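You operate a simulated robot arm through the tools that you are given. There is no shell and no other tool. Be economical: measure what you need, move in short steps, check, and stop when the job is done.

You run a simulated two-armed robot. Do the job below in one go: nothing can be reset, and whatever is moved stays where it is left.

## Task
Wipe the stain off the grand's keybed and lay the beige sandbag from the cart drawer on that spot.
Fine: beige pad, back in its place; shut the drawer. What is to be rubbed or washed off counts as gone when no trace of it is left.

The check looks at the end state, three seconds after you hand in, the way a careful person would. Anything else that was tipped, shoved, dropped, spilled or broken makes it a failure.

## Robot
Two 7-joint arms with two-finger parallel grippers on one trunk, on a base that drives. Base frame: it is fixed to the floor where the robot stands at the start and does not move with it; the origin is under the middle of the robot, x ahead of it, y to its left, z up; the surface under the hand at the start is at about z = 700. Lengths are in mm, angles in degrees, forces in N, time in s.
The left shoulder is at the start at [70, 163, 1095], the right one opposite. With the tool pointing down near the work surface each hand reaches from about 380 to 880 mm from the robot's upright axis, wherever it stands, measured 20 degrees to its own side. Places, roughly: beige pad (6x6x4 cm) [500, -100, 700]; beige sandbag, grey sandbag [-500, -2000, 500]; dark stain [500, -700, 700]; tool cart drawer [-600, -2100, 500]. Payload 3.43 kg a hand.
Tool frame (each hand has its own): the origin (TCP) lies between the finger pads and is the grasp point; the fingertips stand 34 mm ahead of it; z points along the fingers, y is the line along which they close. The gripper opens to 128 mm. The fingers are 24 mm wide and 12 mm thick; the gripper's body (48 by 130 mm) begins 96 mm behind the TCP.
Orientation is told as [roll, pitch, yaw] about the base's x, y, z axes, in that order, counted from this pose: with the fingers straight down and closing along the base's y, the tool's x points along the base's -x, its y along +y and its z along -z.

## Interface
- The arms move only by the tool drive_tool. It takes "left_commands", "right_commands" or both (then of equal length, played together; a hand with none holds still); each is a list of rows, each an object of numbers (a shift or turn left out is 0, a gripper value left out holds the last): "dx", "dy", "dz": the shift along the tool's x, y, z in mm; "ax", "ay", "az": the turn, a rotation vector about the tool's x, y, z in degrees; "jaw": the opening, from 0 (shut) to 1 (fully open). In form: [{"dx": .., "dy": .., "dz": .., "ax": .., "ay": .., "az": .., "jaw": ..}, ...]. A call has 1 to 8 rows; each row shifts and turns the commanded pose from where the row before left it, along the tool's axes as they then stand. A row lasts 0.2 s, in which the tool goes at most 50 mm and 8.6 degrees; a call with a longer step from one row to the next is refused whole, and so is a gripper value outside its range. Where a pose cannot be reached the arm comes as near as it can. A force on the tool above 40 N (or 10 N above the force at the start of the call, whichever is more), or a blocked arm, ends the call early, and 0.2 s more pass. The fingers move at their own pace (about 153 mm/s each) and stop on an object; they squeeze with about 44 N. The grip force told is the motor's: it shows also when the fingers shut on nothing. Time passes only in rows, and 0.2 s behind the last, so rows that do not move let the fingers close. It gives the time, the measured TCP pose, the force on the tool (base axes), the opening and the grip force at its end, in the units of the frame above (readings bear some noise), with the torque about the TCP (base axes, N m) and any sound that the robot's microphone picked up.
- Cameras (640 x 400 px; columns grow to the right, rows downward): "scene" is now at [126.7, -39.3, 1318.4]; the picture's right is [-0.46, -0.89, 0.00], its down [-0.55, 0.28, -0.79] and it looks along [0.70, -0.36, -0.61] (base axes); focal length 248 px, centre (320, 200). "left" rides on the left gripper at [76, 11, -160] in its tool frame; the picture's right is [-0.15, 0.99, 0.00], its down [-0.88, -0.13, -0.46] and it looks along [-0.45, -0.07, 0.89] (tool axes); focal length 234 px, centre (320, 200). "right" rides on the right gripper at [76, -11, -160] in its tool frame; the picture's right is [0.15, 0.99, 0.00], its down [-0.88, 0.13, -0.46] and it looks along [-0.45, 0.07, 0.89] (tool axes); focal length 234 px, centre (320, 200). There is no depth. A picture from a camera that has moved, and an enlarged one, comes with that camera's place and axes in the base frame and with its lens.
- snapshot(camera): a new picture of that camera. It takes no simulated time.
- lift_body(by): slides the trunk up (or, below 0, down) by that many mm; the arms and the scene camera ride with it, the base frame stays. It gives what a move gives, with no picture.
- roll_base(legs): drives the robot by 1 to 6 legs, each [ahead, left, turn to the left] in mm, mm and degrees, along the robot's own axes; the way and the turn of a leg run together, so that a leg with both is an arc; at most 1500 mm and 180 degrees a leg. The arms and the cameras ride along, it lands a little off, and it stops where it bumps. It gives what a move gives.
- pan_tilt(pan, tilt): turns the head with the scene camera to pan (to the left, within 86 degrees either way) and tilt (down, from -29 to 69), counted from straight ahead of the robot. It gives what a move gives.
- close_up(camera, box): a new picture of the part [left, top, right, bottom] of that camera's present view, enlarged. It takes no simulated time.
- job_done(): hands the job in; it is judged then, once.

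Go step by step. Nothing tells you exact positions but the pictures and the camera data: compare them with the known pose of the tool, close in by small moves and look again before you grip or let go. The budget is 120 turns and 92 pictures, counting those below and the enlarged ones. Unless the task says otherwise, let go and move clear before handing in, and close with one line.

The tools are called after "Call:" as name(argument=value, ...) on one line, values as JSON. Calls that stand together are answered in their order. drive_tool: Moves the arms, as the interface text tells. Its arguments: {"type":"object","properties":{"left_commands":{"type":"array"},"right_commands":{"type":"array"}},"required":[]} The other tools are called the same way: lift_body (by) slides the trunk up or down; roll_base (legs) drives the base; pan_tilt (pan, tilt) turns the head that bears the scene camera; snapshot (camera) takes a picture; close_up (camera, box) takes an enlarged picture of a part of a camera's view; job_done () hands the job in.

At the start:

```text
time: 0.0
left_tcp_pos: [590.5, -116.1, 1101.8]
left_orientation: [0.0, 0.1, 0.1]
left_force: [-0.3, -0.3, 0.0]
left_ft_torque: [-0.01, 0.03, 0.01]
left_grip_width: 127.9
left_grasp_force: 0.0
right_tcp_pos: [349.8, -386.6, 941.0]
right_orientation: [0.0, 0.0, 0.0]
right_force: [0.3, 0.3, 0.2]
right_ft_torque: [-0.03, 0.02, 0.04]
right_grip_width: 127.6
right_grasp_force: 0.1
trunk travel left (down, up): [-575.0, 365.0]
robot x, y, heading: [-1.9, 1.5, 0.0]
head pan, tilt: [-27.3, 37.9]
```

scene: 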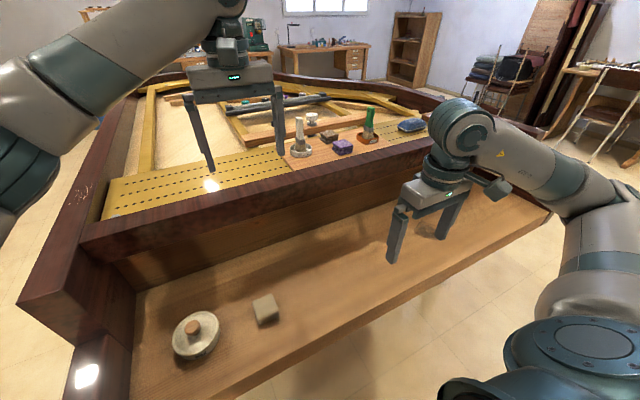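
right: 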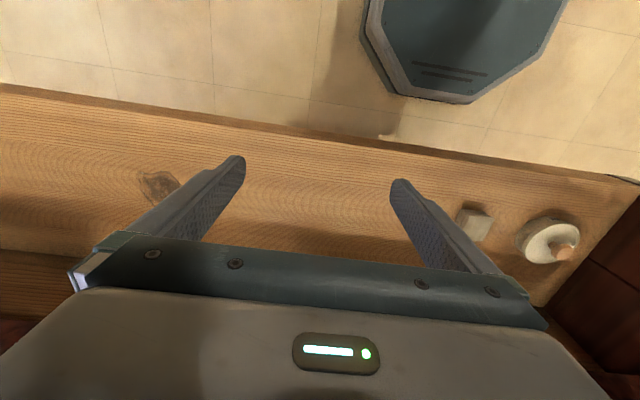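
left: 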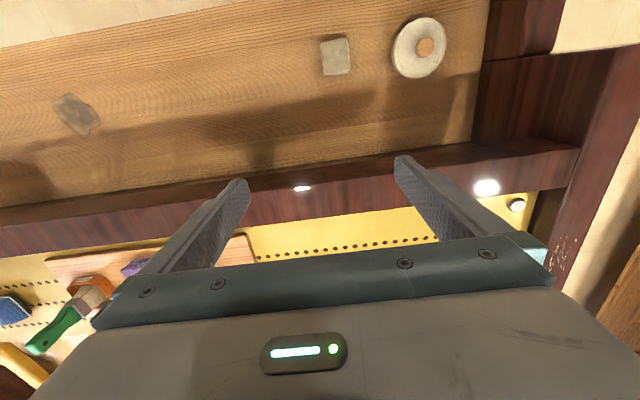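

The pad sits near [470,-75] and the stain near [494,-666], both on the keybed at about z 700. I'll look closer at both before gripping the pad with the right hand.

Call:
close_up(camera="left", box=[280, 0, 480, 125])

Call:
close_up(camera="left", box=[0, 50, 200, 175])

```text
3.20 times, centred on (380, 62) of left
camera zoom: at [515.5, -105.0, 1261.7], right [0.15, 0.99, 0.0], down [0.88, -0.13, 0.45], along [0.45, -0.07, -0.89], focal length 749 px, centre (128, 640)
```

zoom: 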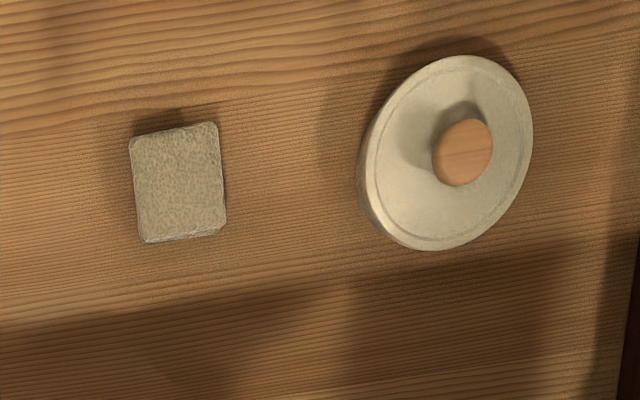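

```text
3.20 times, centred on (100, 112) of left
camera zoom: at [515.5, -105.0, 1261.7], right [0.15, 0.99, 0.0], down [0.88, -0.13, 0.45], along [0.45, -0.07, -0.89], focal length 749 px, centre (1024, 480)
```

zoom: 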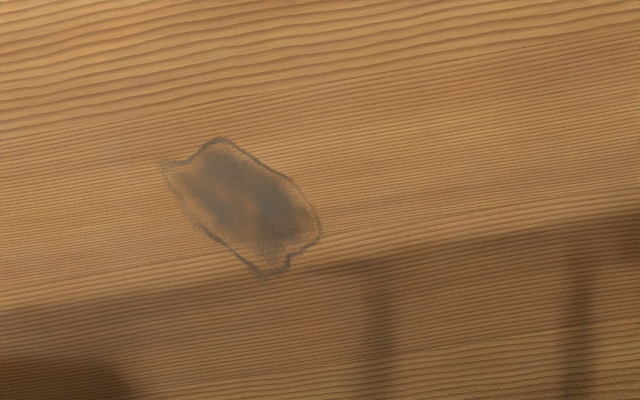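

I have the pad top centre at about [482,-71] and the stain spanning x 457–547, y −705…−620. I'll move the left arm out of the way to the left and bring the right hand above the pad.

Call:
drive_tool(left_commands=[{"dx": 15, "dy": 45}, {"dx": 15, "dy": 45}, {"dx": 15, "dy": 45}, {"dx": 15, "dy": 45}, {"dx": 15, "dy": 45}, {"dx": 15, "dy": 45}, {"dx": 15, "dy": 45}, {"dx": 15, "dy": 45}], right_commands=[{"dx": -16.5, "dy": 39.5}, {"dx": -16.5, "dy": 39.5}, {"dx": -16.5, "dy": 39.5}, {"dx": -16.5, "dy": 39.5}, {"dx": -16.5, "dy": 39.5}, {"dx": -16.5, "dy": 39.5}, {"dx": -16.5, "dy": 39.5}, {"dx": -16.5, "dy": 39.5}])

Call:
snapshot(camera="right")

Call:
snapshot(camera="scene")

```text
time: 1.8
left_tcp_pos: [470.5, 248.8, 1100.3]
left_orientation: [-0.3, 0.0, 0.0]
left_force: [-0.5, 0.3, 0.3]
left_ft_torque: [-0.06, -0.01, 0.03]
left_grip_width: 127.8
left_grasp_force: 0.1
right_tcp_pos: [482.1, -70.8, 941.4]
right_orientation: [-0.2, -0.1, 0.1]
right_force: [-0.4, 0.5, 0.0]
right_ft_torque: [-0.05, 0.0, 0.01]
right_grip_width: 128.0
right_grasp_force: 0.2
trunk travel left (down, up): [-575.0, 365.0]
robot x, y, heading: [2.2, -2.0, 0.1]
head pan, tilt: [-27.3, 37.9]
```

```text
86 pictures are left
camera right: at [406.4, -81.2, 1100.7], right [-0.15, 0.99, 0.0], down [0.88, 0.13, 0.46], along [0.45, 0.06, -0.89], focal length 234 px, centre (320, 200)
```

right: 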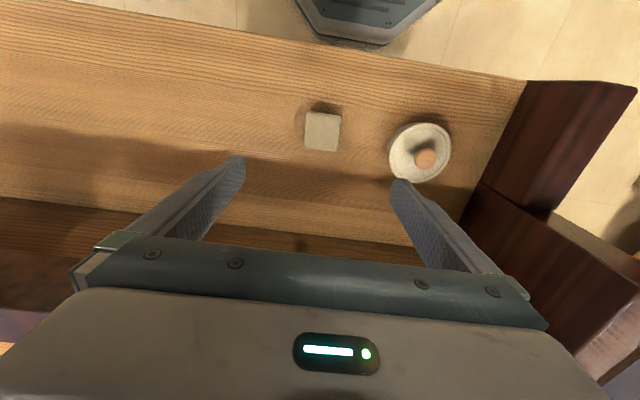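

```text
85 pictures are left
camera scene: at [125.9, -35.2, 1318.6], right [-0.46, -0.89, 0.0], down [-0.54, 0.28, -0.79], along [0.7, -0.36, -0.61], focal length 248 px, centre (320, 200)
```

scene: 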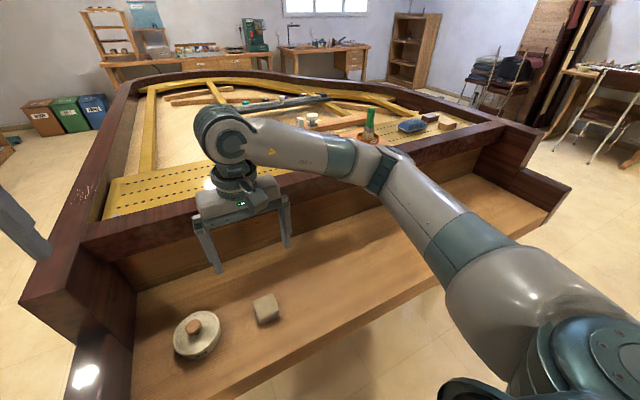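

The right hand is above the pad and the view agrees with ~[478,-70]. I'll go down to just above it and look.

Call:
drive_tool(right_commands=[{"dz": 40}, {"dz": 40}, {"dz": 40}, {"dz": 26}])

Call:
snapshot(camera="right")

Call:
close_up(camera="scene", box=[160, 200, 360, 325])

```text
time: 2.8
left_tcp_pos: [470.4, 245.7, 1101.8]
left_orientation: [0.0, 0.1, 0.2]
left_force: [0.4, -0.4, 0.7]
left_ft_torque: [0.0, 0.0, 0.02]
left_grip_width: 128.1
left_grasp_force: 0.1
right_tcp_pos: [482.4, -70.7, 795.3]
right_orientation: [0.0, 0.0, 0.0]
right_force: [-0.1, -0.7, 0.2]
right_ft_torque: [0.0, 0.02, -0.01]
right_grip_width: 128.0
right_grasp_force: 0.1
trunk travel left (down, up): [-575.0, 365.0]
robot x, y, heading: [-2.0, -1.0, -0.2]
head pan, tilt: [-27.3, 37.9]
```

```text
84 pictures are left
camera right: at [406.3, -82.1, 954.5], right [-0.15, 0.99, 0.0], down [0.88, 0.13, 0.46], along [0.45, 0.07, -0.89], focal length 234 px, centre (320, 200)
```

right: 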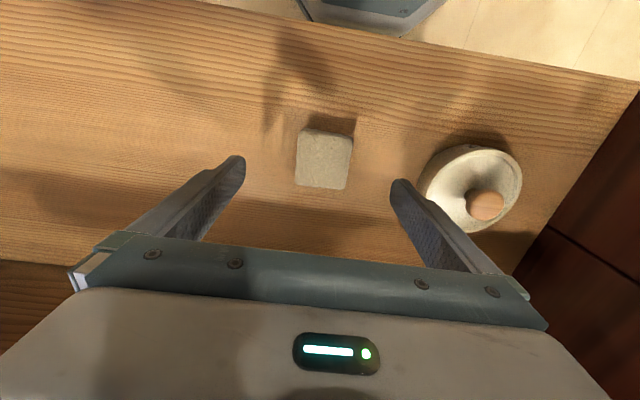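

```text
3.20 times, centred on (260, 262) of scene
camera zoom: at [126.8, -38.9, 1318.5], right [-0.46, -0.89, 0.0], down [-0.55, 0.28, -0.79], along [0.7, -0.36, -0.61], focal length 795 px, centre (512, 0)
```

zoom: 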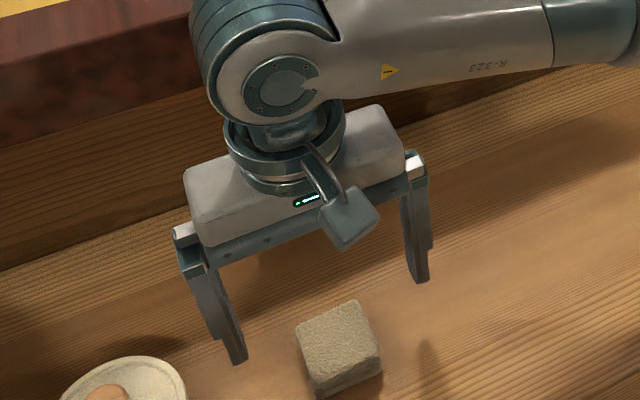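

The pad top sits around z 720–740 at [477,-67]. I'll correct slightly, go down and grip.

Call:
drive_tool(right_commands=[{"dx": 4, "dy": 3, "dz": 30}, {"dz": 22}, {"dz": 6}, {"jaw": 0.6}, {}])

Call:
close_up(camera="scene", box=[160, 200, 360, 325])

Call:
snapshot(camera="right")

```text
time: 4.0
left_tcp_pos: [471.5, 244.8, 1100.8]
left_orientation: [0.0, 0.1, 0.1]
left_force: [-0.3, -0.2, 0.2]
left_ft_torque: [-0.01, -0.01, 0.02]
left_grip_width: 128.0
left_grasp_force: 0.1
right_tcp_pos: [478.9, -67.6, 737.1]
right_orientation: [0.0, 0.0, 0.0]
right_force: [0.6, -0.2, 0.4]
right_ft_torque: [-0.03, -0.01, 0.0]
right_grip_width: 77.0
right_grasp_force: 0.1
trunk travel left (down, up): [-575.0, 365.0]
robot x, y, heading: [-1.0, -3.4, -0.1]
head pan, tilt: [-27.3, 37.9]
```

```text
3.20 times, centred on (260, 262) of scene
camera zoom: at [126.8, -39.0, 1318.4], right [-0.46, -0.89, 0.0], down [-0.55, 0.28, -0.79], along [0.7, -0.36, -0.61], focal length 795 px, centre (512, 0)
```

zoom: 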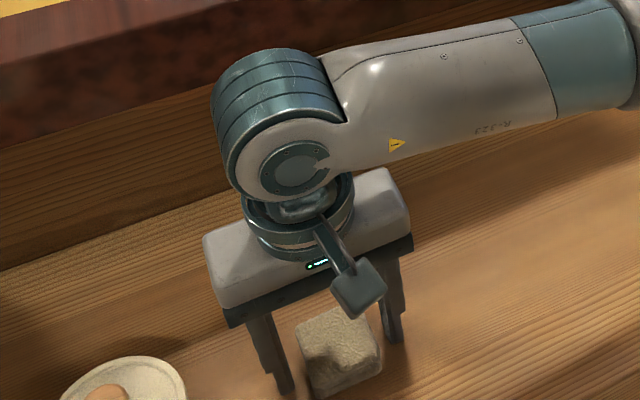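

```text
81 pictures are left
camera right: at [402.2, -79.2, 896.1], right [-0.15, 0.99, 0.0], down [0.88, 0.13, 0.46], along [0.45, 0.07, -0.89], focal length 234 px, centre (320, 200)
```

right: 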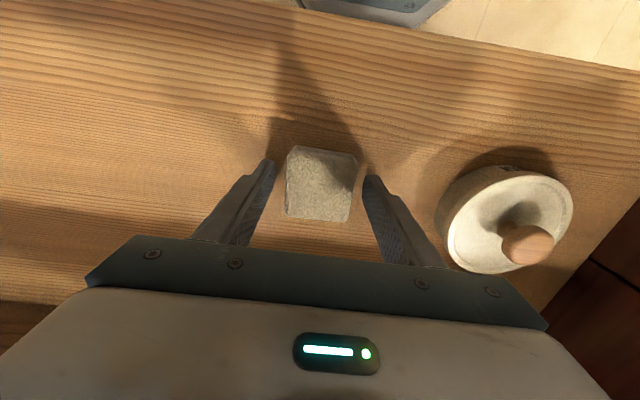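

The pad is centred between the fingers. Closing.

Call:
drive_tool(right_commands=[{"jaw": 0}, {}, {}])

```text
time: 4.8
left_tcp_pos: [471.1, 244.7, 1100.8]
left_orientation: [-0.1, 0.2, 0.1]
left_force: [-0.9, 0.9, 0.5]
left_ft_torque: [0.0, 0.0, -0.06]
left_grip_width: 128.0
left_grasp_force: 0.0
right_tcp_pos: [479.1, -67.1, 737.6]
right_orientation: [0.0, 0.0, -0.1]
right_force: [0.2, -0.1, 0.6]
right_ft_torque: [0.01, 0.0, 0.0]
right_grip_width: 52.9
right_grasp_force: 43.6
trunk travel left (down, up): [-575.0, 365.0]
robot x, y, heading: [-4.0, 0.7, 0.0]
head pan, tilt: [-27.3, 37.9]
```

Gripped at 53 mm. Lift and carry over toward the stain.

Call:
drive_tool(right_commands=[{"dz": -30}, {"dz": -30}, {"dy": -46}, {"dy": -46}, {"dy": -46}, {"dy": -46}, {"dy": -46}, {"dy": -46}])

Call:
drive_tool(right_commands=[{"dx": -4, "dy": -46}, {"dx": -4, "dy": -46}, {"dx": -4, "dy": -46}, {"dx": -4, "dy": -46}, {"dx": -4, "dy": -46}, {"dx": -1, "dy": -30}, {}])

Call:
snapshot(camera="right")

Call:
snapshot(camera="scene")

```text
time: 6.6
left_tcp_pos: [469.5, 243.8, 1101.2]
left_orientation: [0.1, 0.0, 0.0]
left_force: [0.4, -0.4, 0.2]
left_ft_torque: [0.01, -0.02, -0.03]
left_grip_width: 128.1
left_grasp_force: 0.1
right_tcp_pos: [476.8, -344.1, 796.9]
right_orientation: [0.0, -0.2, 0.1]
right_force: [1.1, 0.4, -0.5]
right_ft_torque: [0.03, 0.01, 0.0]
right_grip_width: 52.7
right_grasp_force: 44.0
trunk travel left (down, up): [-575.0, 365.0]
robot x, y, heading: [-2.2, 2.9, -0.0]
head pan, tilt: [-27.3, 37.9]
```

```text
time: 8.2
left_tcp_pos: [471.7, 244.7, 1101.6]
left_orientation: [0.0, 0.1, 0.1]
left_force: [0.4, -0.2, 0.9]
left_ft_torque: [0.02, 0.01, 0.0]
left_grip_width: 128.0
left_grasp_force: 0.0
right_tcp_pos: [499.9, -606.1, 797.0]
right_orientation: [0.0, 0.0, 0.0]
right_force: [-0.5, 0.0, -0.4]
right_ft_torque: [-0.02, 0.02, -0.02]
right_grip_width: 52.5
right_grasp_force: 43.4
trunk travel left (down, up): [-575.0, 365.0]
robot x, y, heading: [-2.4, 2.6, -0.1]
head pan, tilt: [-27.3, 37.9]
```

```text
80 pictures are left
camera right: at [423.4, -617.1, 956.8], right [-0.15, 0.99, 0.0], down [0.88, 0.13, 0.46], along [0.45, 0.07, -0.89], focal length 234 px, centre (320, 200)
```

right: 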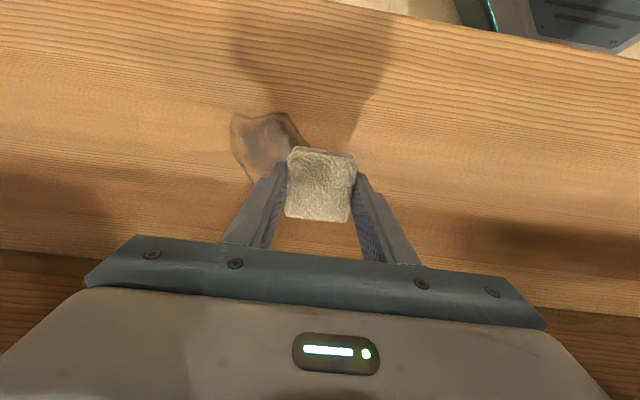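

```text
79 pictures are left
camera scene: at [126.9, -38.8, 1318.4], right [-0.46, -0.89, 0.0], down [-0.55, 0.28, -0.79], along [0.7, -0.36, -0.61], focal length 248 px, centre (320, 200)
```

scene: 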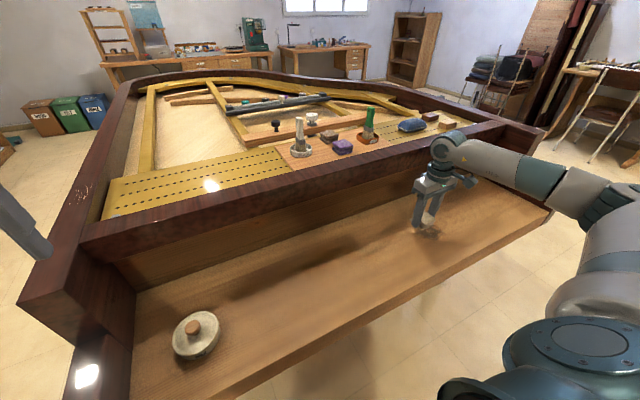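

The stain reads at about x 455–550, y −707…−618, consistent with before. I'll go to its near-left corner and press the pad down lightly.

Call:
drive_tool(right_commands=[{"dx": 38, "dy": -14}, {"dz": 30}, {"dz": 26}, {"dz": 3}, {"dz": 2}, {"dz": 2}, {}])

```text
time: 9.8
left_tcp_pos: [469.5, 246.0, 1101.6]
left_orientation: [-0.1, -0.1, 0.1]
left_force: [0.4, 0.3, 0.8]
left_ft_torque: [0.01, -0.02, 0.01]
left_grip_width: 128.2
left_grasp_force: 0.0
right_tcp_pos: [461.4, -616.8, 736.4]
right_orientation: [-0.2, -0.2, 0.0]
right_force: [0.7, -2.5, 19.5]
right_ft_torque: [0.12, 0.28, 0.0]
right_grip_width: 52.7
right_grasp_force: 44.0
trunk travel left (down, up): [-575.0, 365.0]
robot x, y, heading: [2.4, -3.7, -0.1]
head pan, tilt: [-27.3, 37.9]
```

Contact at about 19 N. Now serpentine strokes over the stain.

Call:
drive_tool(right_commands=[{"dy": -30}, {"dy": -30}, {"dy": -32}, {"dx": -18}, {"dy": 30}, {"dy": 30}, {"dy": 32}, {"dx": -18}])

Call:
drive_tool(right_commands=[{"dy": -30}, {"dy": -30}, {"dy": -32}, {"dx": -18}, {"dy": 30}, {"dy": 30}, {"dy": 32}, {"dx": -18}])

Call:
drive_tool(right_commands=[{"dy": -30}, {"dy": -30}, {"dy": -32}, {"dx": -16}, {"dy": 30}, {"dy": 30}, {"dy": 32}, {}])

```text
time: 10.8
left_tcp_pos: [470.3, 245.6, 1100.9]
left_orientation: [0.0, 0.0, -0.2]
left_force: [-0.2, 0.2, 0.2]
left_ft_torque: [0.03, 0.03, -0.02]
left_grip_width: 127.7
left_grasp_force: 0.0
right_tcp_pos: [467.8, -648.6, 735.6]
right_orientation: [-0.1, 0.3, -0.4]
right_force: [-8.2, 5.3, 20.2]
right_ft_torque: [0.13, 0.13, 0.0]
right_grip_width: 52.6
right_grasp_force: 44.0
right hand out of reach, approached as far as the arm can: row 2, 3
trunk travel left (down, up): [-575.0, 365.0]
robot x, y, heading: [4.0, 0.1, -0.1]
head pan, tilt: [-27.3, 37.9]
stopped in row 4 (right hand): the force on the tool passed its limit at 50 N (the readings are from after the stop); the commanded pose is now the measured one
```

```text
time: 11.7
left_tcp_pos: [470.8, 247.0, 1101.1]
left_orientation: [-0.1, -0.1, -0.1]
left_force: [-0.1, 0.3, -0.6]
left_ft_torque: [0.03, 0.02, -0.01]
left_grip_width: 127.9
left_grasp_force: 0.0
right_tcp_pos: [468.0, -650.7, 734.2]
right_orientation: [0.0, 0.6, -0.3]
right_force: [-8.2, 8.0, 22.9]
right_ft_torque: [0.11, 0.12, -0.01]
right_grip_width: 52.7
right_grasp_force: 43.7
right hand out of reach, approached as far as the arm can: row 1, 2, 3, 4
trunk travel left (down, up): [-575.0, 365.0]
robot x, y, heading: [-0.1, -2.3, 0.1]
head pan, tilt: [-27.3, 37.9]
stopped in row 4 (right hand): the force on the tool passed its limit at 50 N (the readings are from after the stop); the commanded pose is now the measured one
```

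```text
time: 12.6
left_tcp_pos: [470.5, 245.7, 1100.3]
left_orientation: [0.0, 0.0, -0.1]
left_force: [-0.6, -0.3, -0.5]
left_ft_torque: [0.02, 0.04, -0.01]
left_grip_width: 128.0
left_grasp_force: 0.1
right_tcp_pos: [470.3, -651.7, 735.0]
right_orientation: [0.0, 0.8, -0.4]
right_force: [-7.8, 7.5, 22.0]
right_ft_torque: [0.13, -0.24, 0.1]
right_grip_width: 52.4
right_grasp_force: 43.9
right hand out of reach, approached as far as the arm can: row 1, 2, 3
trunk travel left (down, up): [-575.0, 365.0]
robot x, y, heading: [-1.1, -0.9, 0.0]
head pan, tilt: [-27.3, 37.9]
stopped in row 4 (right hand): the force on the tool passed its limit at 45 N (the readings are from after the stop); the commanded pose is now the measured one
```

The right arm runs out of reach past y −650, so I'll lift, bring the hand inward, and drive the base to the right.

Call:
drive_tool(right_commands=[{"dz": -35}, {"dz": -35}, {"dy": 48}, {"dy": 48}, {"dy": 48}, {"dy": 48}, {"dy": 48}, {"dy": 48}])

Call:
pan_tilt(pan=-60, tilt=40)

Call:
snapshot(camera="scene")

```text
time: 14.4
left_tcp_pos: [473.1, 244.6, 1099.8]
left_orientation: [0.0, 0.1, -0.1]
left_force: [0.2, 1.0, -0.4]
left_ft_torque: [-0.04, 0.0, 0.0]
left_grip_width: 128.0
left_grasp_force: 0.1
right_tcp_pos: [474.5, -364.0, 803.2]
right_orientation: [-0.1, 0.9, -0.6]
right_force: [-0.8, 0.5, 0.1]
right_ft_torque: [-0.03, 0.02, -0.01]
right_grip_width: 52.8
right_grasp_force: 43.8
trunk travel left (down, up): [-575.0, 365.0]
robot x, y, heading: [0.2, -0.4, -0.3]
head pan, tilt: [-27.3, 37.9]
```

```text
time: 15.3
left_tcp_pos: [471.4, 243.6, 1100.5]
left_orientation: [0.0, 0.3, -0.1]
left_force: [-0.2, 0.6, -0.5]
left_ft_torque: [0.0, 0.02, 0.02]
left_grip_width: 128.0
left_grasp_force: 0.1
right_tcp_pos: [474.5, -365.4, 801.8]
right_orientation: [0.0, 1.0, -0.4]
right_force: [0.9, -0.8, -0.4]
right_ft_torque: [-0.01, 0.0, -0.01]
right_grip_width: 52.7
right_grasp_force: 44.0
trunk travel left (down, up): [-575.0, 365.0]
robot x, y, heading: [1.2, -1.7, 0.0]
head pan, tilt: [-60.0, 40.0]
```

```text
78 pictures are left
camera scene: at [92.6, -73.3, 1315.2], right [-0.87, -0.5, 0.0], down [-0.32, 0.56, -0.77], along [0.38, -0.66, -0.64], focal length 248 px, centre (320, 200)
```

scene: 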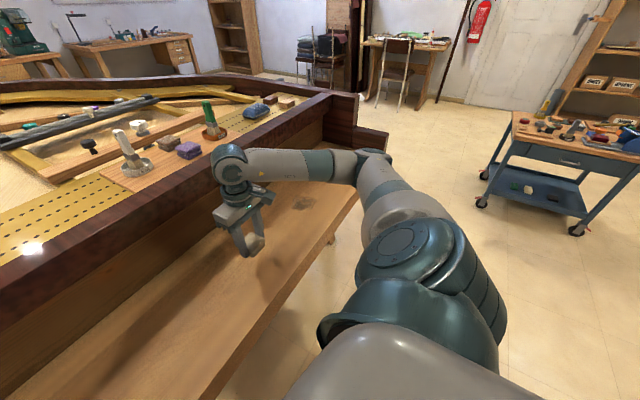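

The floor on the right is clear (the cart is well away). I'll drive 260 mm to the right; from there both the stain and the pad's place are reachable.

Call:
roll_base(legs=[[0, -260, 0]])

```text
time: 17.2
left_tcp_pos: [471.4, -22.1, 1100.4]
left_orientation: [0.1, 0.2, -0.1]
left_force: [-0.5, -0.3, -0.1]
left_ft_torque: [0.04, -0.02, -0.01]
left_grip_width: 127.8
left_grasp_force: 0.1
right_tcp_pos: [475.0, -633.0, 801.0]
right_orientation: [0.1, 1.0, -0.3]
right_force: [0.1, 0.2, -1.3]
right_ft_torque: [-0.03, 0.01, 0.01]
right_grip_width: 52.8
right_grasp_force: 43.4
trunk travel left (down, up): [-575.0, 365.0]
robot x, y, heading: [-0.8, -268.0, -0.1]
head pan, tilt: [-60.0, 40.0]
```

Now to the corner again and press.

Call:
drive_tool(right_commands=[{"dx": 17, "dy": 14, "ay": -0.9, "az": -0.4}, {"dz": 40}, {"dz": 22}, {"dz": 3}, {"dz": 2}, {}])

```text
time: 18.6
left_tcp_pos: [470.8, -21.4, 1100.7]
left_orientation: [0.0, 0.1, 0.0]
left_force: [0.1, -1.2, -0.2]
left_ft_torque: [0.0, 0.01, -0.01]
left_grip_width: 128.1
left_grasp_force: 0.0
right_tcp_pos: [457.8, -617.7, 734.2]
right_orientation: [0.0, 0.0, 0.1]
right_force: [-0.1, -0.5, -1.2]
right_ft_torque: [-0.01, -0.03, 0.0]
right_grip_width: 52.9
right_grasp_force: 44.0
trunk travel left (down, up): [-575.0, 365.0]
robot x, y, heading: [0.2, -269.7, 0.2]
head pan, tilt: [-60.0, 40.0]
```

Call:
drive_tool(right_commands=[{"dz": 2}, {"dz": 2}, {}])

```text
time: 19.4
left_tcp_pos: [469.7, -20.5, 1102.3]
left_orientation: [0.0, 0.0, 0.0]
left_force: [-0.2, 0.3, 0.1]
left_ft_torque: [0.0, 0.01, 0.0]
left_grip_width: 128.1
left_grasp_force: 0.1
right_tcp_pos: [457.8, -617.5, 733.7]
right_orientation: [0.0, -0.2, 0.2]
right_force: [1.9, -3.6, 27.8]
right_ft_torque: [0.03, 0.73, 0.07]
right_grip_width: 52.7
right_grasp_force: 43.7
trunk travel left (down, up): [-575.0, 365.0]
robot x, y, heading: [-0.1, -270.1, 0.1]
head pan, tilt: [-60.0, 40.0]
```

Pressing at ~28 N; ease slightly and stroke.

Call:
drive_tool(right_commands=[{"dz": -1.2, "dy": -20}, {"dy": -30}, {"dy": -30}, {"dy": -12}, {"dx": -18}, {"dy": 30}, {"dy": 30}, {"dy": 32}])

```text
time: 20.7
left_tcp_pos: [469.1, -22.4, 1101.5]
left_orientation: [-0.1, 0.0, -0.2]
left_force: [-0.2, 0.2, -0.2]
left_ft_torque: [-0.01, -0.02, 0.0]
left_grip_width: 128.1
left_grasp_force: 0.1
right_tcp_pos: [469.6, -710.3, 734.0]
right_orientation: [-0.6, 0.4, -0.1]
right_force: [-10.0, 3.1, 20.7]
right_ft_torque: [0.7, 0.11, 0.44]
right_grip_width: 52.7
right_grasp_force: 44.4
trunk travel left (down, up): [-575.0, 365.0]
robot x, y, heading: [-1.8, -270.0, -0.2]
head pan, tilt: [-60.0, 40.0]
stopped in row 6 (right hand): the force on the tool passed its limit at 50 N (the readings are from after the stop); the commanded pose is now the measured one
```

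Stroke reversals spike the force, so I'll ease the pressure and use shorter steps.

Call:
drive_tool(right_commands=[{"dz": -1, "dy": 8}, {"dy": 15}, {"dy": 20}, {"dy": 20}, {"dy": 20}, {"dy": 10}, {}])

Call:
close_up(camera="scene", box=[200, 150, 400, 275])

```text
time: 21.3
left_tcp_pos: [472.5, -23.4, 1101.0]
left_orientation: [0.0, 0.1, -0.2]
left_force: [-0.1, 1.6, 0.2]
left_ft_torque: [-0.01, 0.03, 0.02]
left_grip_width: 128.0
left_grasp_force: 0.1
right_tcp_pos: [471.7, -700.1, 734.5]
right_orientation: [-1.0, 0.2, -0.6]
right_force: [-1.7, -1.2, 5.3]
right_ft_torque: [0.05, 0.11, 0.05]
right_grip_width: 52.7
right_grasp_force: 43.9
trunk travel left (down, up): [-575.0, 365.0]
robot x, y, heading: [-0.0, -267.9, -0.4]
head pan, tilt: [-60.0, 40.0]
stopped in row 2 (right hand): the force on the tool passed its limit at 41 N (the readings are from after the stop); the commanded pose is now the measured one
```

```text
3.20 times, centred on (300, 212) of scene
camera zoom: at [91.4, -339.5, 1315.0], right [-0.87, -0.5, 0.0], down [-0.32, 0.56, -0.77], along [0.38, -0.67, -0.64], focal length 795 px, centre (384, 160)
```

zoom: 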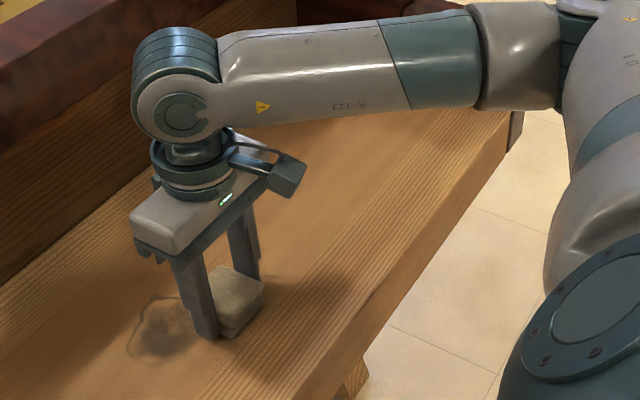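

The pad has slid up so the fingertips are nearly at the board, scraping. I'll set the pad down here, and regrip 14 mm higher.

Call:
drive_tool(right_commands=[{"jaw": 0.5}, {"ax": 0.9}, {"dz": -14}, {}, {"jaw": 0}, {}, {}])

Call:
snapshot(camera="right")

```text
time: 22.9
left_tcp_pos: [471.2, -23.9, 1101.6]
left_orientation: [0.0, 0.1, -0.2]
left_force: [0.6, 0.2, -0.2]
left_ft_torque: [0.0, 0.02, 0.03]
left_grip_width: 127.9
left_grasp_force: 0.1
right_tcp_pos: [471.9, -700.0, 748.9]
right_orientation: [-1.7, 0.3, -0.6]
right_force: [0.0, -0.2, -0.2]
right_ft_torque: [-0.04, 0.01, 0.02]
right_grip_width: 52.7
right_grasp_force: 43.9
trunk travel left (down, up): [-575.0, 365.0]
robot x, y, heading: [-4.8, -269.3, -0.3]
head pan, tilt: [-60.0, 40.0]
```

```text
76 pictures are left
camera right: at [396.8, -706.0, 908.8], right [-0.14, 0.99, -0.03], down [0.88, 0.14, 0.45], along [0.45, 0.03, -0.89], focal length 234 px, centre (320, 200)
```

right: 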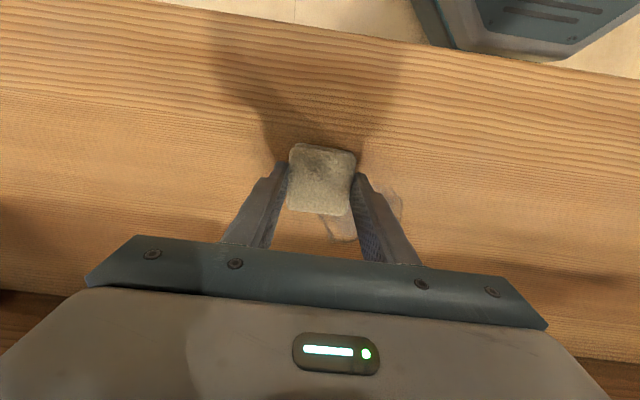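

Regripped; roll −1.7 to undo. Continue strokes in gentler steps.

Call:
drive_tool(right_commands=[{"ax": -1.7, "az": -0.6}, {"dz": 1.5}, {"dy": 15}, {"dy": 20}, {"dy": 20}, {"dy": 20}, {"dy": 10}, {}])

```text
time: 24.7
left_tcp_pos: [470.3, -23.8, 1101.7]
left_orientation: [-0.1, -0.1, -0.1]
left_force: [0.5, -0.4, 0.1]
left_ft_torque: [0.02, 0.0, -0.04]
left_grip_width: 127.9
left_grasp_force: 0.0
right_tcp_pos: [471.2, -616.3, 748.1]
right_orientation: [-0.1, 0.0, -0.1]
right_force: [0.5, -7.9, 19.6]
right_ft_torque: [-0.75, 0.13, 0.0]
right_grip_width: 52.9
right_grasp_force: 43.8
trunk travel left (down, up): [-575.0, 365.0]
robot x, y, heading: [-0.3, -265.6, -0.1]
head pan, tilt: [-60.0, 40.0]
```

Works smoothly now. Next lanes further in.

Call:
drive_tool(right_commands=[{"dx": -16}, {"dy": -15}, {"dy": -20}, {"dy": -20}, {"dy": -20}, {"dy": -15}, {"dx": -16}, {}])

Call:
drive_tool(right_commands=[{"dy": 15}, {"dy": 20}, {"dy": 20}, {"dy": 20}, {"dy": 15}, {"dx": -16}, {}])

Call:
drive_tool(right_commands=[{"dy": -15}, {"dy": -20}, {"dy": -20}, {"dy": -20}, {"dy": -15}, {"dx": -16}, {}])

Call:
drive_tool(right_commands=[{"dy": 15}, {"dy": 20}, {"dy": 20}, {"dy": 20}, {"dy": 15}, {"dx": -14}, {}])

```text
time: 26.5
left_tcp_pos: [469.5, -24.2, 1100.9]
left_orientation: [-0.1, -0.1, -0.1]
left_force: [0.2, 0.3, 0.2]
left_ft_torque: [0.0, 0.03, -0.01]
left_grip_width: 128.3
left_grasp_force: 0.1
right_tcp_pos: [502.2, -707.0, 746.5]
right_orientation: [-0.3, 0.2, -0.1]
right_force: [-9.4, -3.6, 19.0]
right_ft_torque: [-0.07, 0.38, 0.06]
right_grip_width: 52.8
right_grasp_force: 43.5
trunk travel left (down, up): [-575.0, 365.0]
robot x, y, heading: [-0.4, -265.6, -0.3]
head pan, tilt: [-60.0, 40.0]
```

```text
time: 28.1
left_tcp_pos: [467.7, -22.1, 1101.4]
left_orientation: [-0.1, -0.1, 0.0]
left_force: [0.1, 1.2, 0.9]
left_ft_torque: [-0.03, 0.03, -0.01]
left_grip_width: 127.6
left_grasp_force: 0.1
right_tcp_pos: [516.8, -612.8, 747.2]
right_orientation: [0.0, 0.2, 0.3]
right_force: [-11.0, 3.6, 23.3]
right_ft_torque: [0.12, 0.49, -0.03]
right_grip_width: 52.7
right_grasp_force: 43.5
trunk travel left (down, up): [-575.0, 365.0]
robot x, y, heading: [-1.2, -266.0, -0.4]
head pan, tilt: [-60.0, 40.0]
```

```text
time: 29.7
left_tcp_pos: [470.2, -25.1, 1101.0]
left_orientation: [0.0, 0.0, -0.3]
left_force: [-0.3, 0.1, -1.0]
left_ft_torque: [0.02, -0.01, -0.05]
left_grip_width: 127.8
left_grasp_force: 0.1
right_tcp_pos: [535.6, -706.0, 748.1]
right_orientation: [-0.2, 0.3, -0.1]
right_force: [-6.2, -1.6, 10.7]
right_ft_torque: [0.05, 0.03, 0.05]
right_grip_width: 52.6
right_grasp_force: 43.7
trunk travel left (down, up): [-575.0, 365.0]
robot x, y, heading: [-3.2, -271.1, -0.4]
head pan, tilt: [-60.0, 40.0]
```

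```text
time: 31.3
left_tcp_pos: [468.6, -23.9, 1100.9]
left_orientation: [0.0, -0.2, -0.1]
left_force: [0.0, 1.0, -0.3]
left_ft_torque: [-0.03, -0.03, 0.01]
left_grip_width: 128.0
left_grasp_force: 0.1
right_tcp_pos: [548.7, -613.2, 747.5]
right_orientation: [-0.1, 0.2, 0.1]
right_force: [-8.8, 2.6, 17.1]
right_ft_torque: [0.08, 0.36, 0.03]
right_grip_width: 52.7
right_grasp_force: 43.5
trunk travel left (down, up): [-575.0, 365.0]
robot x, y, heading: [-0.7, -268.4, -0.1]
head pan, tilt: [-60.0, 40.0]
```

Full pass done; final lane, then lift and look.

Call:
drive_tool(right_commands=[{"dy": -15}, {"dy": -20}, {"dy": -20}, {"dy": -20}, {"dy": -15}, {"dz": -30}, {"dz": -30}, {"dx": 0, "dy": 40}])

Call:
drive_tool(right_commands=[{"dy": 45}, {"dy": 45}, {"dy": 45}])

Call:
snapshot(camera="right")

Call:
close_up(camera="scene", box=[180, 140, 380, 265])

```text
time: 33.1
left_tcp_pos: [471.1, -24.5, 1099.8]
left_orientation: [0.0, 0.2, -0.2]
left_force: [-0.3, 0.3, 0.4]
left_ft_torque: [0.01, 0.06, 0.0]
left_grip_width: 128.1
left_grasp_force: 0.0
right_tcp_pos: [549.0, -663.9, 808.4]
right_orientation: [-0.2, 0.2, 0.0]
right_force: [-0.7, -0.5, -1.5]
right_ft_torque: [0.01, -0.02, -0.02]
right_grip_width: 52.9
right_grasp_force: 44.0
trunk travel left (down, up): [-575.0, 365.0]
robot x, y, heading: [0.5, -268.4, -0.1]
head pan, tilt: [-60.0, 40.0]
```

```text
time: 33.9
left_tcp_pos: [471.2, -23.7, 1100.3]
left_orientation: [-0.1, 0.2, -0.2]
left_force: [0.4, -0.1, -0.3]
left_ft_torque: [0.0, 0.0, 0.02]
left_grip_width: 128.3
left_grasp_force: 0.0
right_tcp_pos: [551.4, -527.4, 806.0]
right_orientation: [-0.1, 0.3, -0.1]
right_force: [0.8, 0.0, 0.0]
right_ft_torque: [0.02, 0.04, -0.01]
right_grip_width: 52.8
right_grasp_force: 44.4
trunk travel left (down, up): [-575.0, 365.0]
robot x, y, heading: [-3.4, -266.7, -0.0]
head pan, tilt: [-60.0, 40.0]
```

```text
75 pictures are left
camera right: at [474.8, -537.8, 966.6], right [-0.15, 0.99, 0.0], down [0.88, 0.13, 0.45], along [0.45, 0.06, -0.89], focal length 234 px, centre (320, 200)
```

right: 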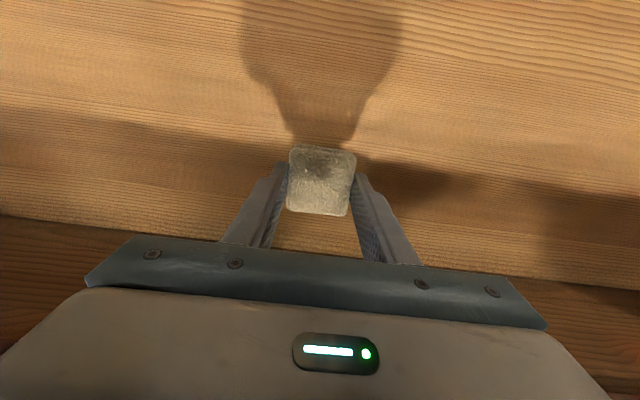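

```text
3.20 times, centred on (280, 202) of scene
camera zoom: at [92.2, -339.6, 1315.3], right [-0.87, -0.5, 0.0], down [-0.32, 0.56, -0.77], along [0.38, -0.67, -0.64], focal length 795 px, centre (448, 192)
```

zoom: 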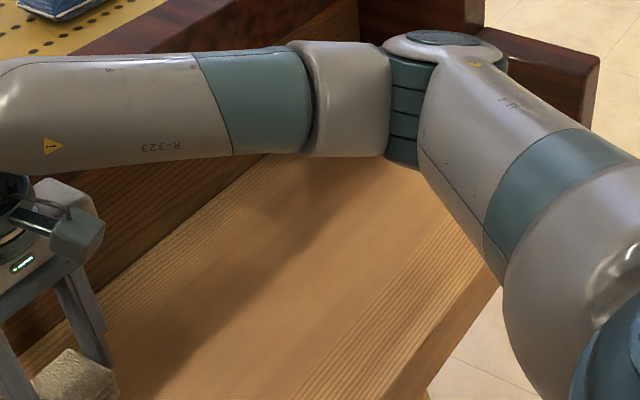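

It looks clean; check with a close-up of the spot.

Call:
close_up(camera="right", box=[100, 20, 292, 140])

```text
3.33 times, centred on (196, 80) of right
camera zoom: at [474.8, -537.8, 966.6], right [-0.15, 0.99, 0.0], down [0.88, 0.13, 0.45], along [0.45, 0.06, -0.89], focal length 781 px, centre (733, 600)
```

zoom: 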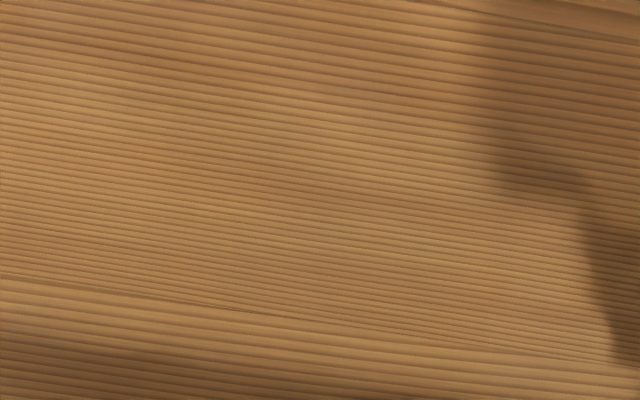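

The spot is clean. Now move the left hand out of the way to the left and carry the pad back to [478,-68].

Call:
drive_tool(left_commands=[{"dy": 45, "dz": -10}, {"dy": 45, "dz": -10}, {"dy": 45, "dz": -10}, {"dy": 45, "dz": -10}, {"dy": 45}, {"dy": 45}, {}, {}], right_commands=[{"dx": 18, "dy": 40}, {"dx": 18, "dy": 45}, {"dx": 18, "dy": 45}, {"dx": 18, "dy": 45}, {"dy": 45}, {"dy": 45}, {"dy": 45}, {}])

Call:
drive_tool(right_commands=[{"dy": 45}, {"dy": 45}, {"dy": 45}, {"dy": 15}, {}])

Call:
snapshot(camera="right")

```text
time: 35.7
left_tcp_pos: [471.7, 244.2, 1141.4]
left_orientation: [0.2, 0.0, -0.1]
left_force: [-0.8, -0.6, -0.1]
left_ft_torque: [-0.04, 0.01, 0.03]
left_grip_width: 128.0
left_grasp_force: 0.0
right_tcp_pos: [477.5, -219.1, 804.8]
right_orientation: [-0.1, 0.3, 0.0]
right_force: [0.5, 0.3, -0.9]
right_ft_torque: [0.02, 0.0, 0.03]
right_grip_width: 52.3
right_grasp_force: 44.3
trunk travel left (down, up): [-575.0, 365.0]
robot x, y, heading: [-1.4, -266.3, -0.2]
head pan, tilt: [-60.0, 40.0]
```

```text
time: 36.9
left_tcp_pos: [472.1, 244.3, 1140.8]
left_orientation: [0.0, 0.1, -0.1]
left_force: [-0.6, 0.1, -0.4]
left_ft_torque: [-0.02, -0.01, 0.0]
left_grip_width: 127.9
left_grasp_force: 0.1
right_tcp_pos: [477.6, -68.9, 806.8]
right_orientation: [-0.1, 0.3, -0.1]
right_force: [0.2, 0.6, -0.5]
right_ft_torque: [0.01, 0.02, -0.04]
right_grip_width: 52.9
right_grasp_force: 44.2
trunk travel left (down, up): [-575.0, 365.0]
robot x, y, heading: [-0.9, -269.2, 0.0]
head pan, tilt: [-60.0, 40.0]
```

```text
72 pictures are left
camera right: at [402.7, -80.4, 966.6], right [-0.15, 0.99, 0.0], down [0.88, 0.13, 0.45], along [0.45, 0.06, -0.89], focal length 234 px, centre (320, 200)
```

right: 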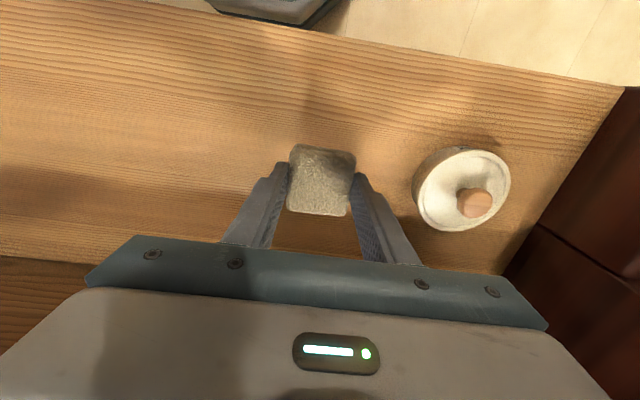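

Above the original place; lower and release gently.

Call:
drive_tool(right_commands=[{"dz": 30}, {"dz": 24}, {"dz": 3}, {"dz": 1}, {}])

```text
time: 38.1
left_tcp_pos: [472.3, 244.2, 1140.4]
left_orientation: [0.0, 0.1, -0.2]
left_force: [-0.4, -0.8, -0.7]
left_ft_torque: [0.0, -0.01, 0.01]
left_grip_width: 128.1
left_grasp_force: 0.1
right_tcp_pos: [477.3, -68.5, 748.6]
right_orientation: [0.0, 0.4, 0.0]
right_force: [-0.1, 0.2, -0.8]
right_ft_torque: [0.01, 0.0, -0.01]
right_grip_width: 52.7
right_grasp_force: 44.2
trunk travel left (down, up): [-575.0, 365.0]
robot x, y, heading: [-3.8, -268.9, -0.4]
head pan, tilt: [-60.0, 40.0]
```

Call:
drive_tool(right_commands=[{"dz": 1}, {"dz": 0.5}, {}])

```text
time: 38.9
left_tcp_pos: [471.1, 243.7, 1140.5]
left_orientation: [0.1, 0.0, -0.2]
left_force: [0.1, 0.3, -0.1]
left_ft_torque: [-0.01, -0.01, -0.02]
left_grip_width: 127.9
left_grasp_force: 0.0
right_tcp_pos: [478.8, -71.0, 747.2]
right_orientation: [-0.1, 0.2, 0.0]
right_force: [0.8, -0.6, 7.5]
right_ft_torque: [0.03, -0.16, -0.01]
right_grip_width: 52.8
right_grasp_force: 44.1
trunk travel left (down, up): [-575.0, 365.0]
robot x, y, heading: [0.3, -267.0, -0.3]
head pan, tilt: [-60.0, 40.0]
```

Contact. Release, rise to the same height as the earlier reference view and compare.

Call:
drive_tool(right_commands=[{"jaw": 0.65}, {}, {"jaw": 1}, {"dx": -4, "dz": -24}, {"dz": -24}, {}])

Call:
snapshot(camera="right")

```text
time: 40.3
left_tcp_pos: [472.7, 243.8, 1139.3]
left_orientation: [0.0, 0.1, -0.2]
left_force: [-0.6, -0.3, -0.1]
left_ft_torque: [0.0, -0.01, 0.01]
left_grip_width: 128.0
left_grasp_force: 0.1
right_tcp_pos: [483.8, -69.1, 793.4]
right_orientation: [-0.1, 0.3, 0.1]
right_force: [0.5, -0.1, -0.2]
right_ft_torque: [-0.03, 0.02, -0.01]
right_grip_width: 127.7
right_grasp_force: 0.0
trunk travel left (down, up): [-575.0, 365.0]
robot x, y, heading: [-0.2, -267.5, -0.4]
head pan, tilt: [-60.0, 40.0]
```

```text
71 pictures are left
camera right: at [407.6, -81.2, 953.4], right [-0.15, 0.99, 0.0], down [0.88, 0.13, 0.45], along [0.45, 0.07, -0.89], focal length 234 px, centre (320, 200)
```

right: 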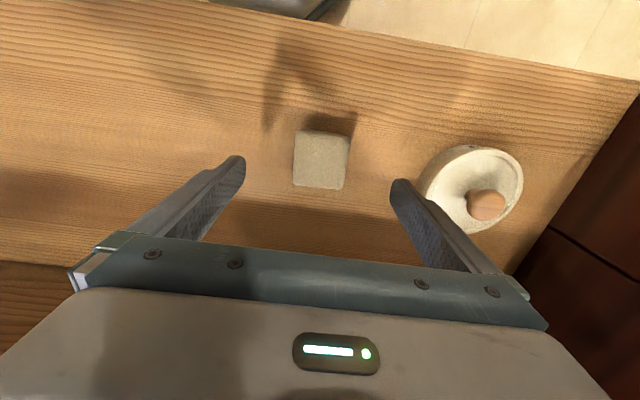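

The pad is back in its place within a couple of mm. Now raise the right hand, then back off and turn to the cart.

Call:
drive_tool(right_commands=[{"dz": -45}, {"dz": -45}, {"dz": -45}, {"dz": -45, "dy": -45}, {"dy": -45, "dz": -30}, {"dy": -45}, {"dy": -45}, {"dy": -45}])

Call:
drive_tool(right_commands=[{"dy": -45, "dx": 20}, {"dy": -45, "dx": 20}, {"dy": -45, "dx": 20}, {"dy": -45, "dx": 20}, {"dy": 0, "dx": 20}])

Call:
roll_base(legs=[[-450, 0, 0], [0, 0, -95]])

Call:
pan_tilt(pan=0, tilt=30)

Call:
snapshot(camera="scene")

```text
refused: row 4 steps farther than a row can; nothing moved
```

```text
time: 41.5
left_tcp_pos: [472.3, 247.1, 1139.8]
left_orientation: [-0.1, 0.2, -0.1]
left_force: [-0.1, 0.7, -0.6]
left_ft_torque: [-0.06, 0.06, -0.01]
left_grip_width: 128.0
left_grasp_force: 0.1
right_tcp_pos: [380.7, -249.8, 794.7]
right_orientation: [0.0, 0.3, -0.1]
right_force: [0.5, -0.1, 0.4]
right_ft_torque: [-0.06, -0.02, 0.01]
right_grip_width: 128.0
right_grasp_force: 0.0
trunk travel left (down, up): [-575.0, 365.0]
robot x, y, heading: [-1.4, -265.4, -0.2]
head pan, tilt: [-60.0, 40.0]
```

```text
time: 43.4
left_tcp_pos: [274.5, 263.9, 1140.7]
left_orientation: [0.1, 0.0, 1.6]
left_force: [0.8, 0.4, -0.5]
left_ft_torque: [-0.02, 0.07, 0.03]
left_grip_width: 128.3
left_grasp_force: 0.0
right_tcp_pos: [200.4, -234.0, 795.8]
right_orientation: [-0.1, -0.2, 1.5]
right_force: [0.7, 0.1, -0.3]
right_ft_torque: [-0.02, 0.1, 0.01]
right_grip_width: 128.2
right_grasp_force: 0.1
trunk travel left (down, up): [-575.0, 365.0]
robot x, y, heading: [-182.6, -262.8, 1.7]
head pan, tilt: [-60.0, 40.0]
stopped in leg 1: the robot was blocked; the commanded pose is now the measured one
```

```text
time: 44.7
left_tcp_pos: [267.2, 264.6, 1144.0]
left_orientation: [0.1, -0.4, 1.7]
left_force: [-0.2, 0.0, -0.6]
left_ft_torque: [-0.03, 0.0, -0.01]
left_grip_width: 127.9
left_grasp_force: 0.0
right_tcp_pos: [195.4, -234.5, 799.1]
right_orientation: [0.0, -0.3, 1.6]
right_force: [-0.2, 0.1, 0.8]
right_ft_torque: [-0.01, -0.01, -0.01]
right_grip_width: 127.9
right_grasp_force: 0.2
trunk travel left (down, up): [-575.0, 365.0]
robot x, y, heading: [-186.0, -265.9, 1.5]
head pan, tilt: [0.0, 30.0]
```

```text
70 pictures are left
camera scene: at [-43.0, -258.7, 1330.6], right [0.03, -1.0, 0.0], down [-0.5, -0.01, -0.87], along [0.87, 0.02, -0.5], focal length 248 px, centre (320, 200)
```

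scene: 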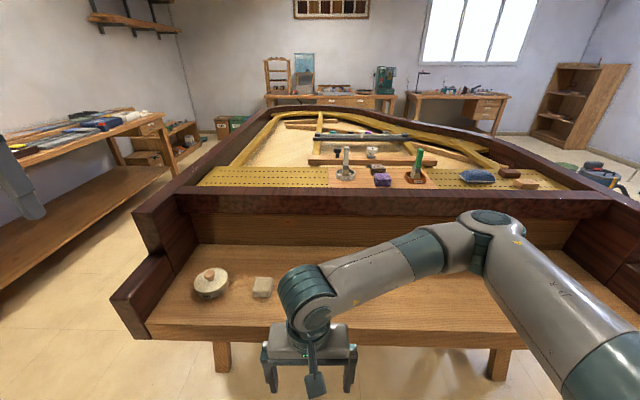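

The base was blocked behind at x≈−186, so something stands behind the robot. I'll move slightly forward off it and look around.

Call:
roll_base(legs=[[60, 0, -1.5]])

Call:
pan_tilt(pan=-86, tilt=45)

Call:
snapshot(camera="scene")

Call:
pan_tilt(pan=86, tilt=45)

Call:
snapshot(camera="scene")

```text
time: 45.7
left_tcp_pos: [341.9, 252.1, 1143.6]
left_orientation: [0.2, -0.4, 0.4]
left_force: [0.4, 0.2, -0.4]
left_ft_torque: [0.03, 0.05, 0.01]
left_grip_width: 128.0
left_grasp_force: 0.1
right_tcp_pos: [256.7, -243.2, 798.5]
right_orientation: [0.0, -0.3, 0.0]
right_force: [-0.6, -0.5, 0.5]
right_ft_torque: [0.01, 0.02, -0.03]
right_grip_width: 127.9
right_grasp_force: 0.0
trunk travel left (down, up): [-575.0, 365.0]
robot x, y, heading: [-121.8, -262.4, -0.1]
head pan, tilt: [0.0, 30.0]
```

```text
time: 47.3
left_tcp_pos: [339.8, 253.2, 1143.0]
left_orientation: [0.0, -0.3, 0.3]
left_force: [1.0, -0.7, -0.4]
left_ft_torque: [0.0, 0.0, 0.01]
left_grip_width: 127.9
left_grasp_force: 0.0
right_tcp_pos: [255.2, -243.2, 799.1]
right_orientation: [0.0, -0.3, 0.0]
right_force: [-1.0, -0.9, 0.3]
right_ft_torque: [-0.01, -0.02, 0.01]
right_grip_width: 127.8
right_grasp_force: 0.0
trunk travel left (down, up): [-575.0, 365.0]
robot x, y, heading: [-123.7, -260.3, -0.0]
head pan, tilt: [-85.9, 45.0]
```

```text
69 pictures are left
camera scene: at [-67.4, -342.5, 1308.0], right [-1.0, -0.07, 0.0], down [-0.05, 0.7, -0.71], along [0.05, -0.71, -0.71], focal length 248 px, centre (320, 200)
```

scene: 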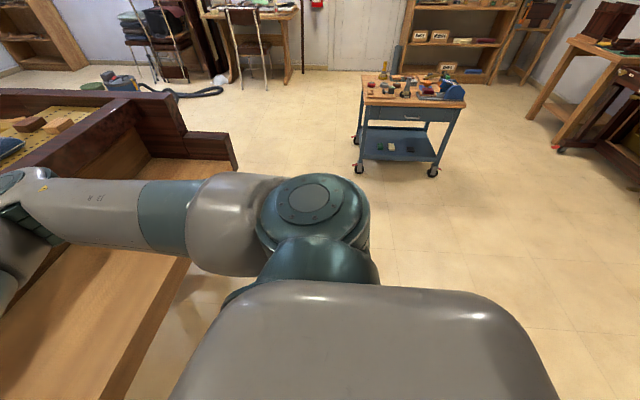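

```text
time: 49.9
left_tcp_pos: [341.7, 253.0, 1144.0]
left_orientation: [0.1, -0.4, 0.3]
left_force: [0.9, 0.4, -0.3]
left_ft_torque: [0.02, 0.03, 0.03]
left_grip_width: 128.0
left_grasp_force: 0.1
right_tcp_pos: [256.3, -242.9, 798.1]
right_orientation: [0.1, -0.3, 0.0]
right_force: [0.2, -0.7, -0.3]
right_ft_torque: [-0.03, 0.0, 0.01]
right_grip_width: 128.1
right_grasp_force: 0.0
trunk travel left (down, up): [-575.0, 365.0]
robot x, y, heading: [-120.9, -261.9, -0.1]
head pan, tilt: [85.9, 45.0]
```

```text
68 pictures are left
camera scene: at [-68.0, -180.2, 1308.0], right [1.0, -0.07, 0.0], down [-0.05, -0.71, -0.71], along [0.05, 0.71, -0.71], focal length 248 px, centre (320, 200)
```

scene: 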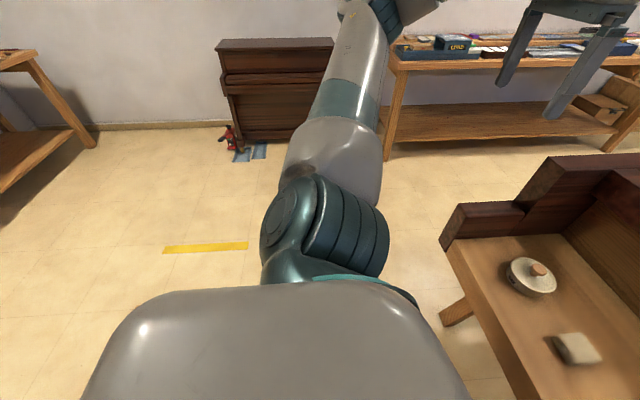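

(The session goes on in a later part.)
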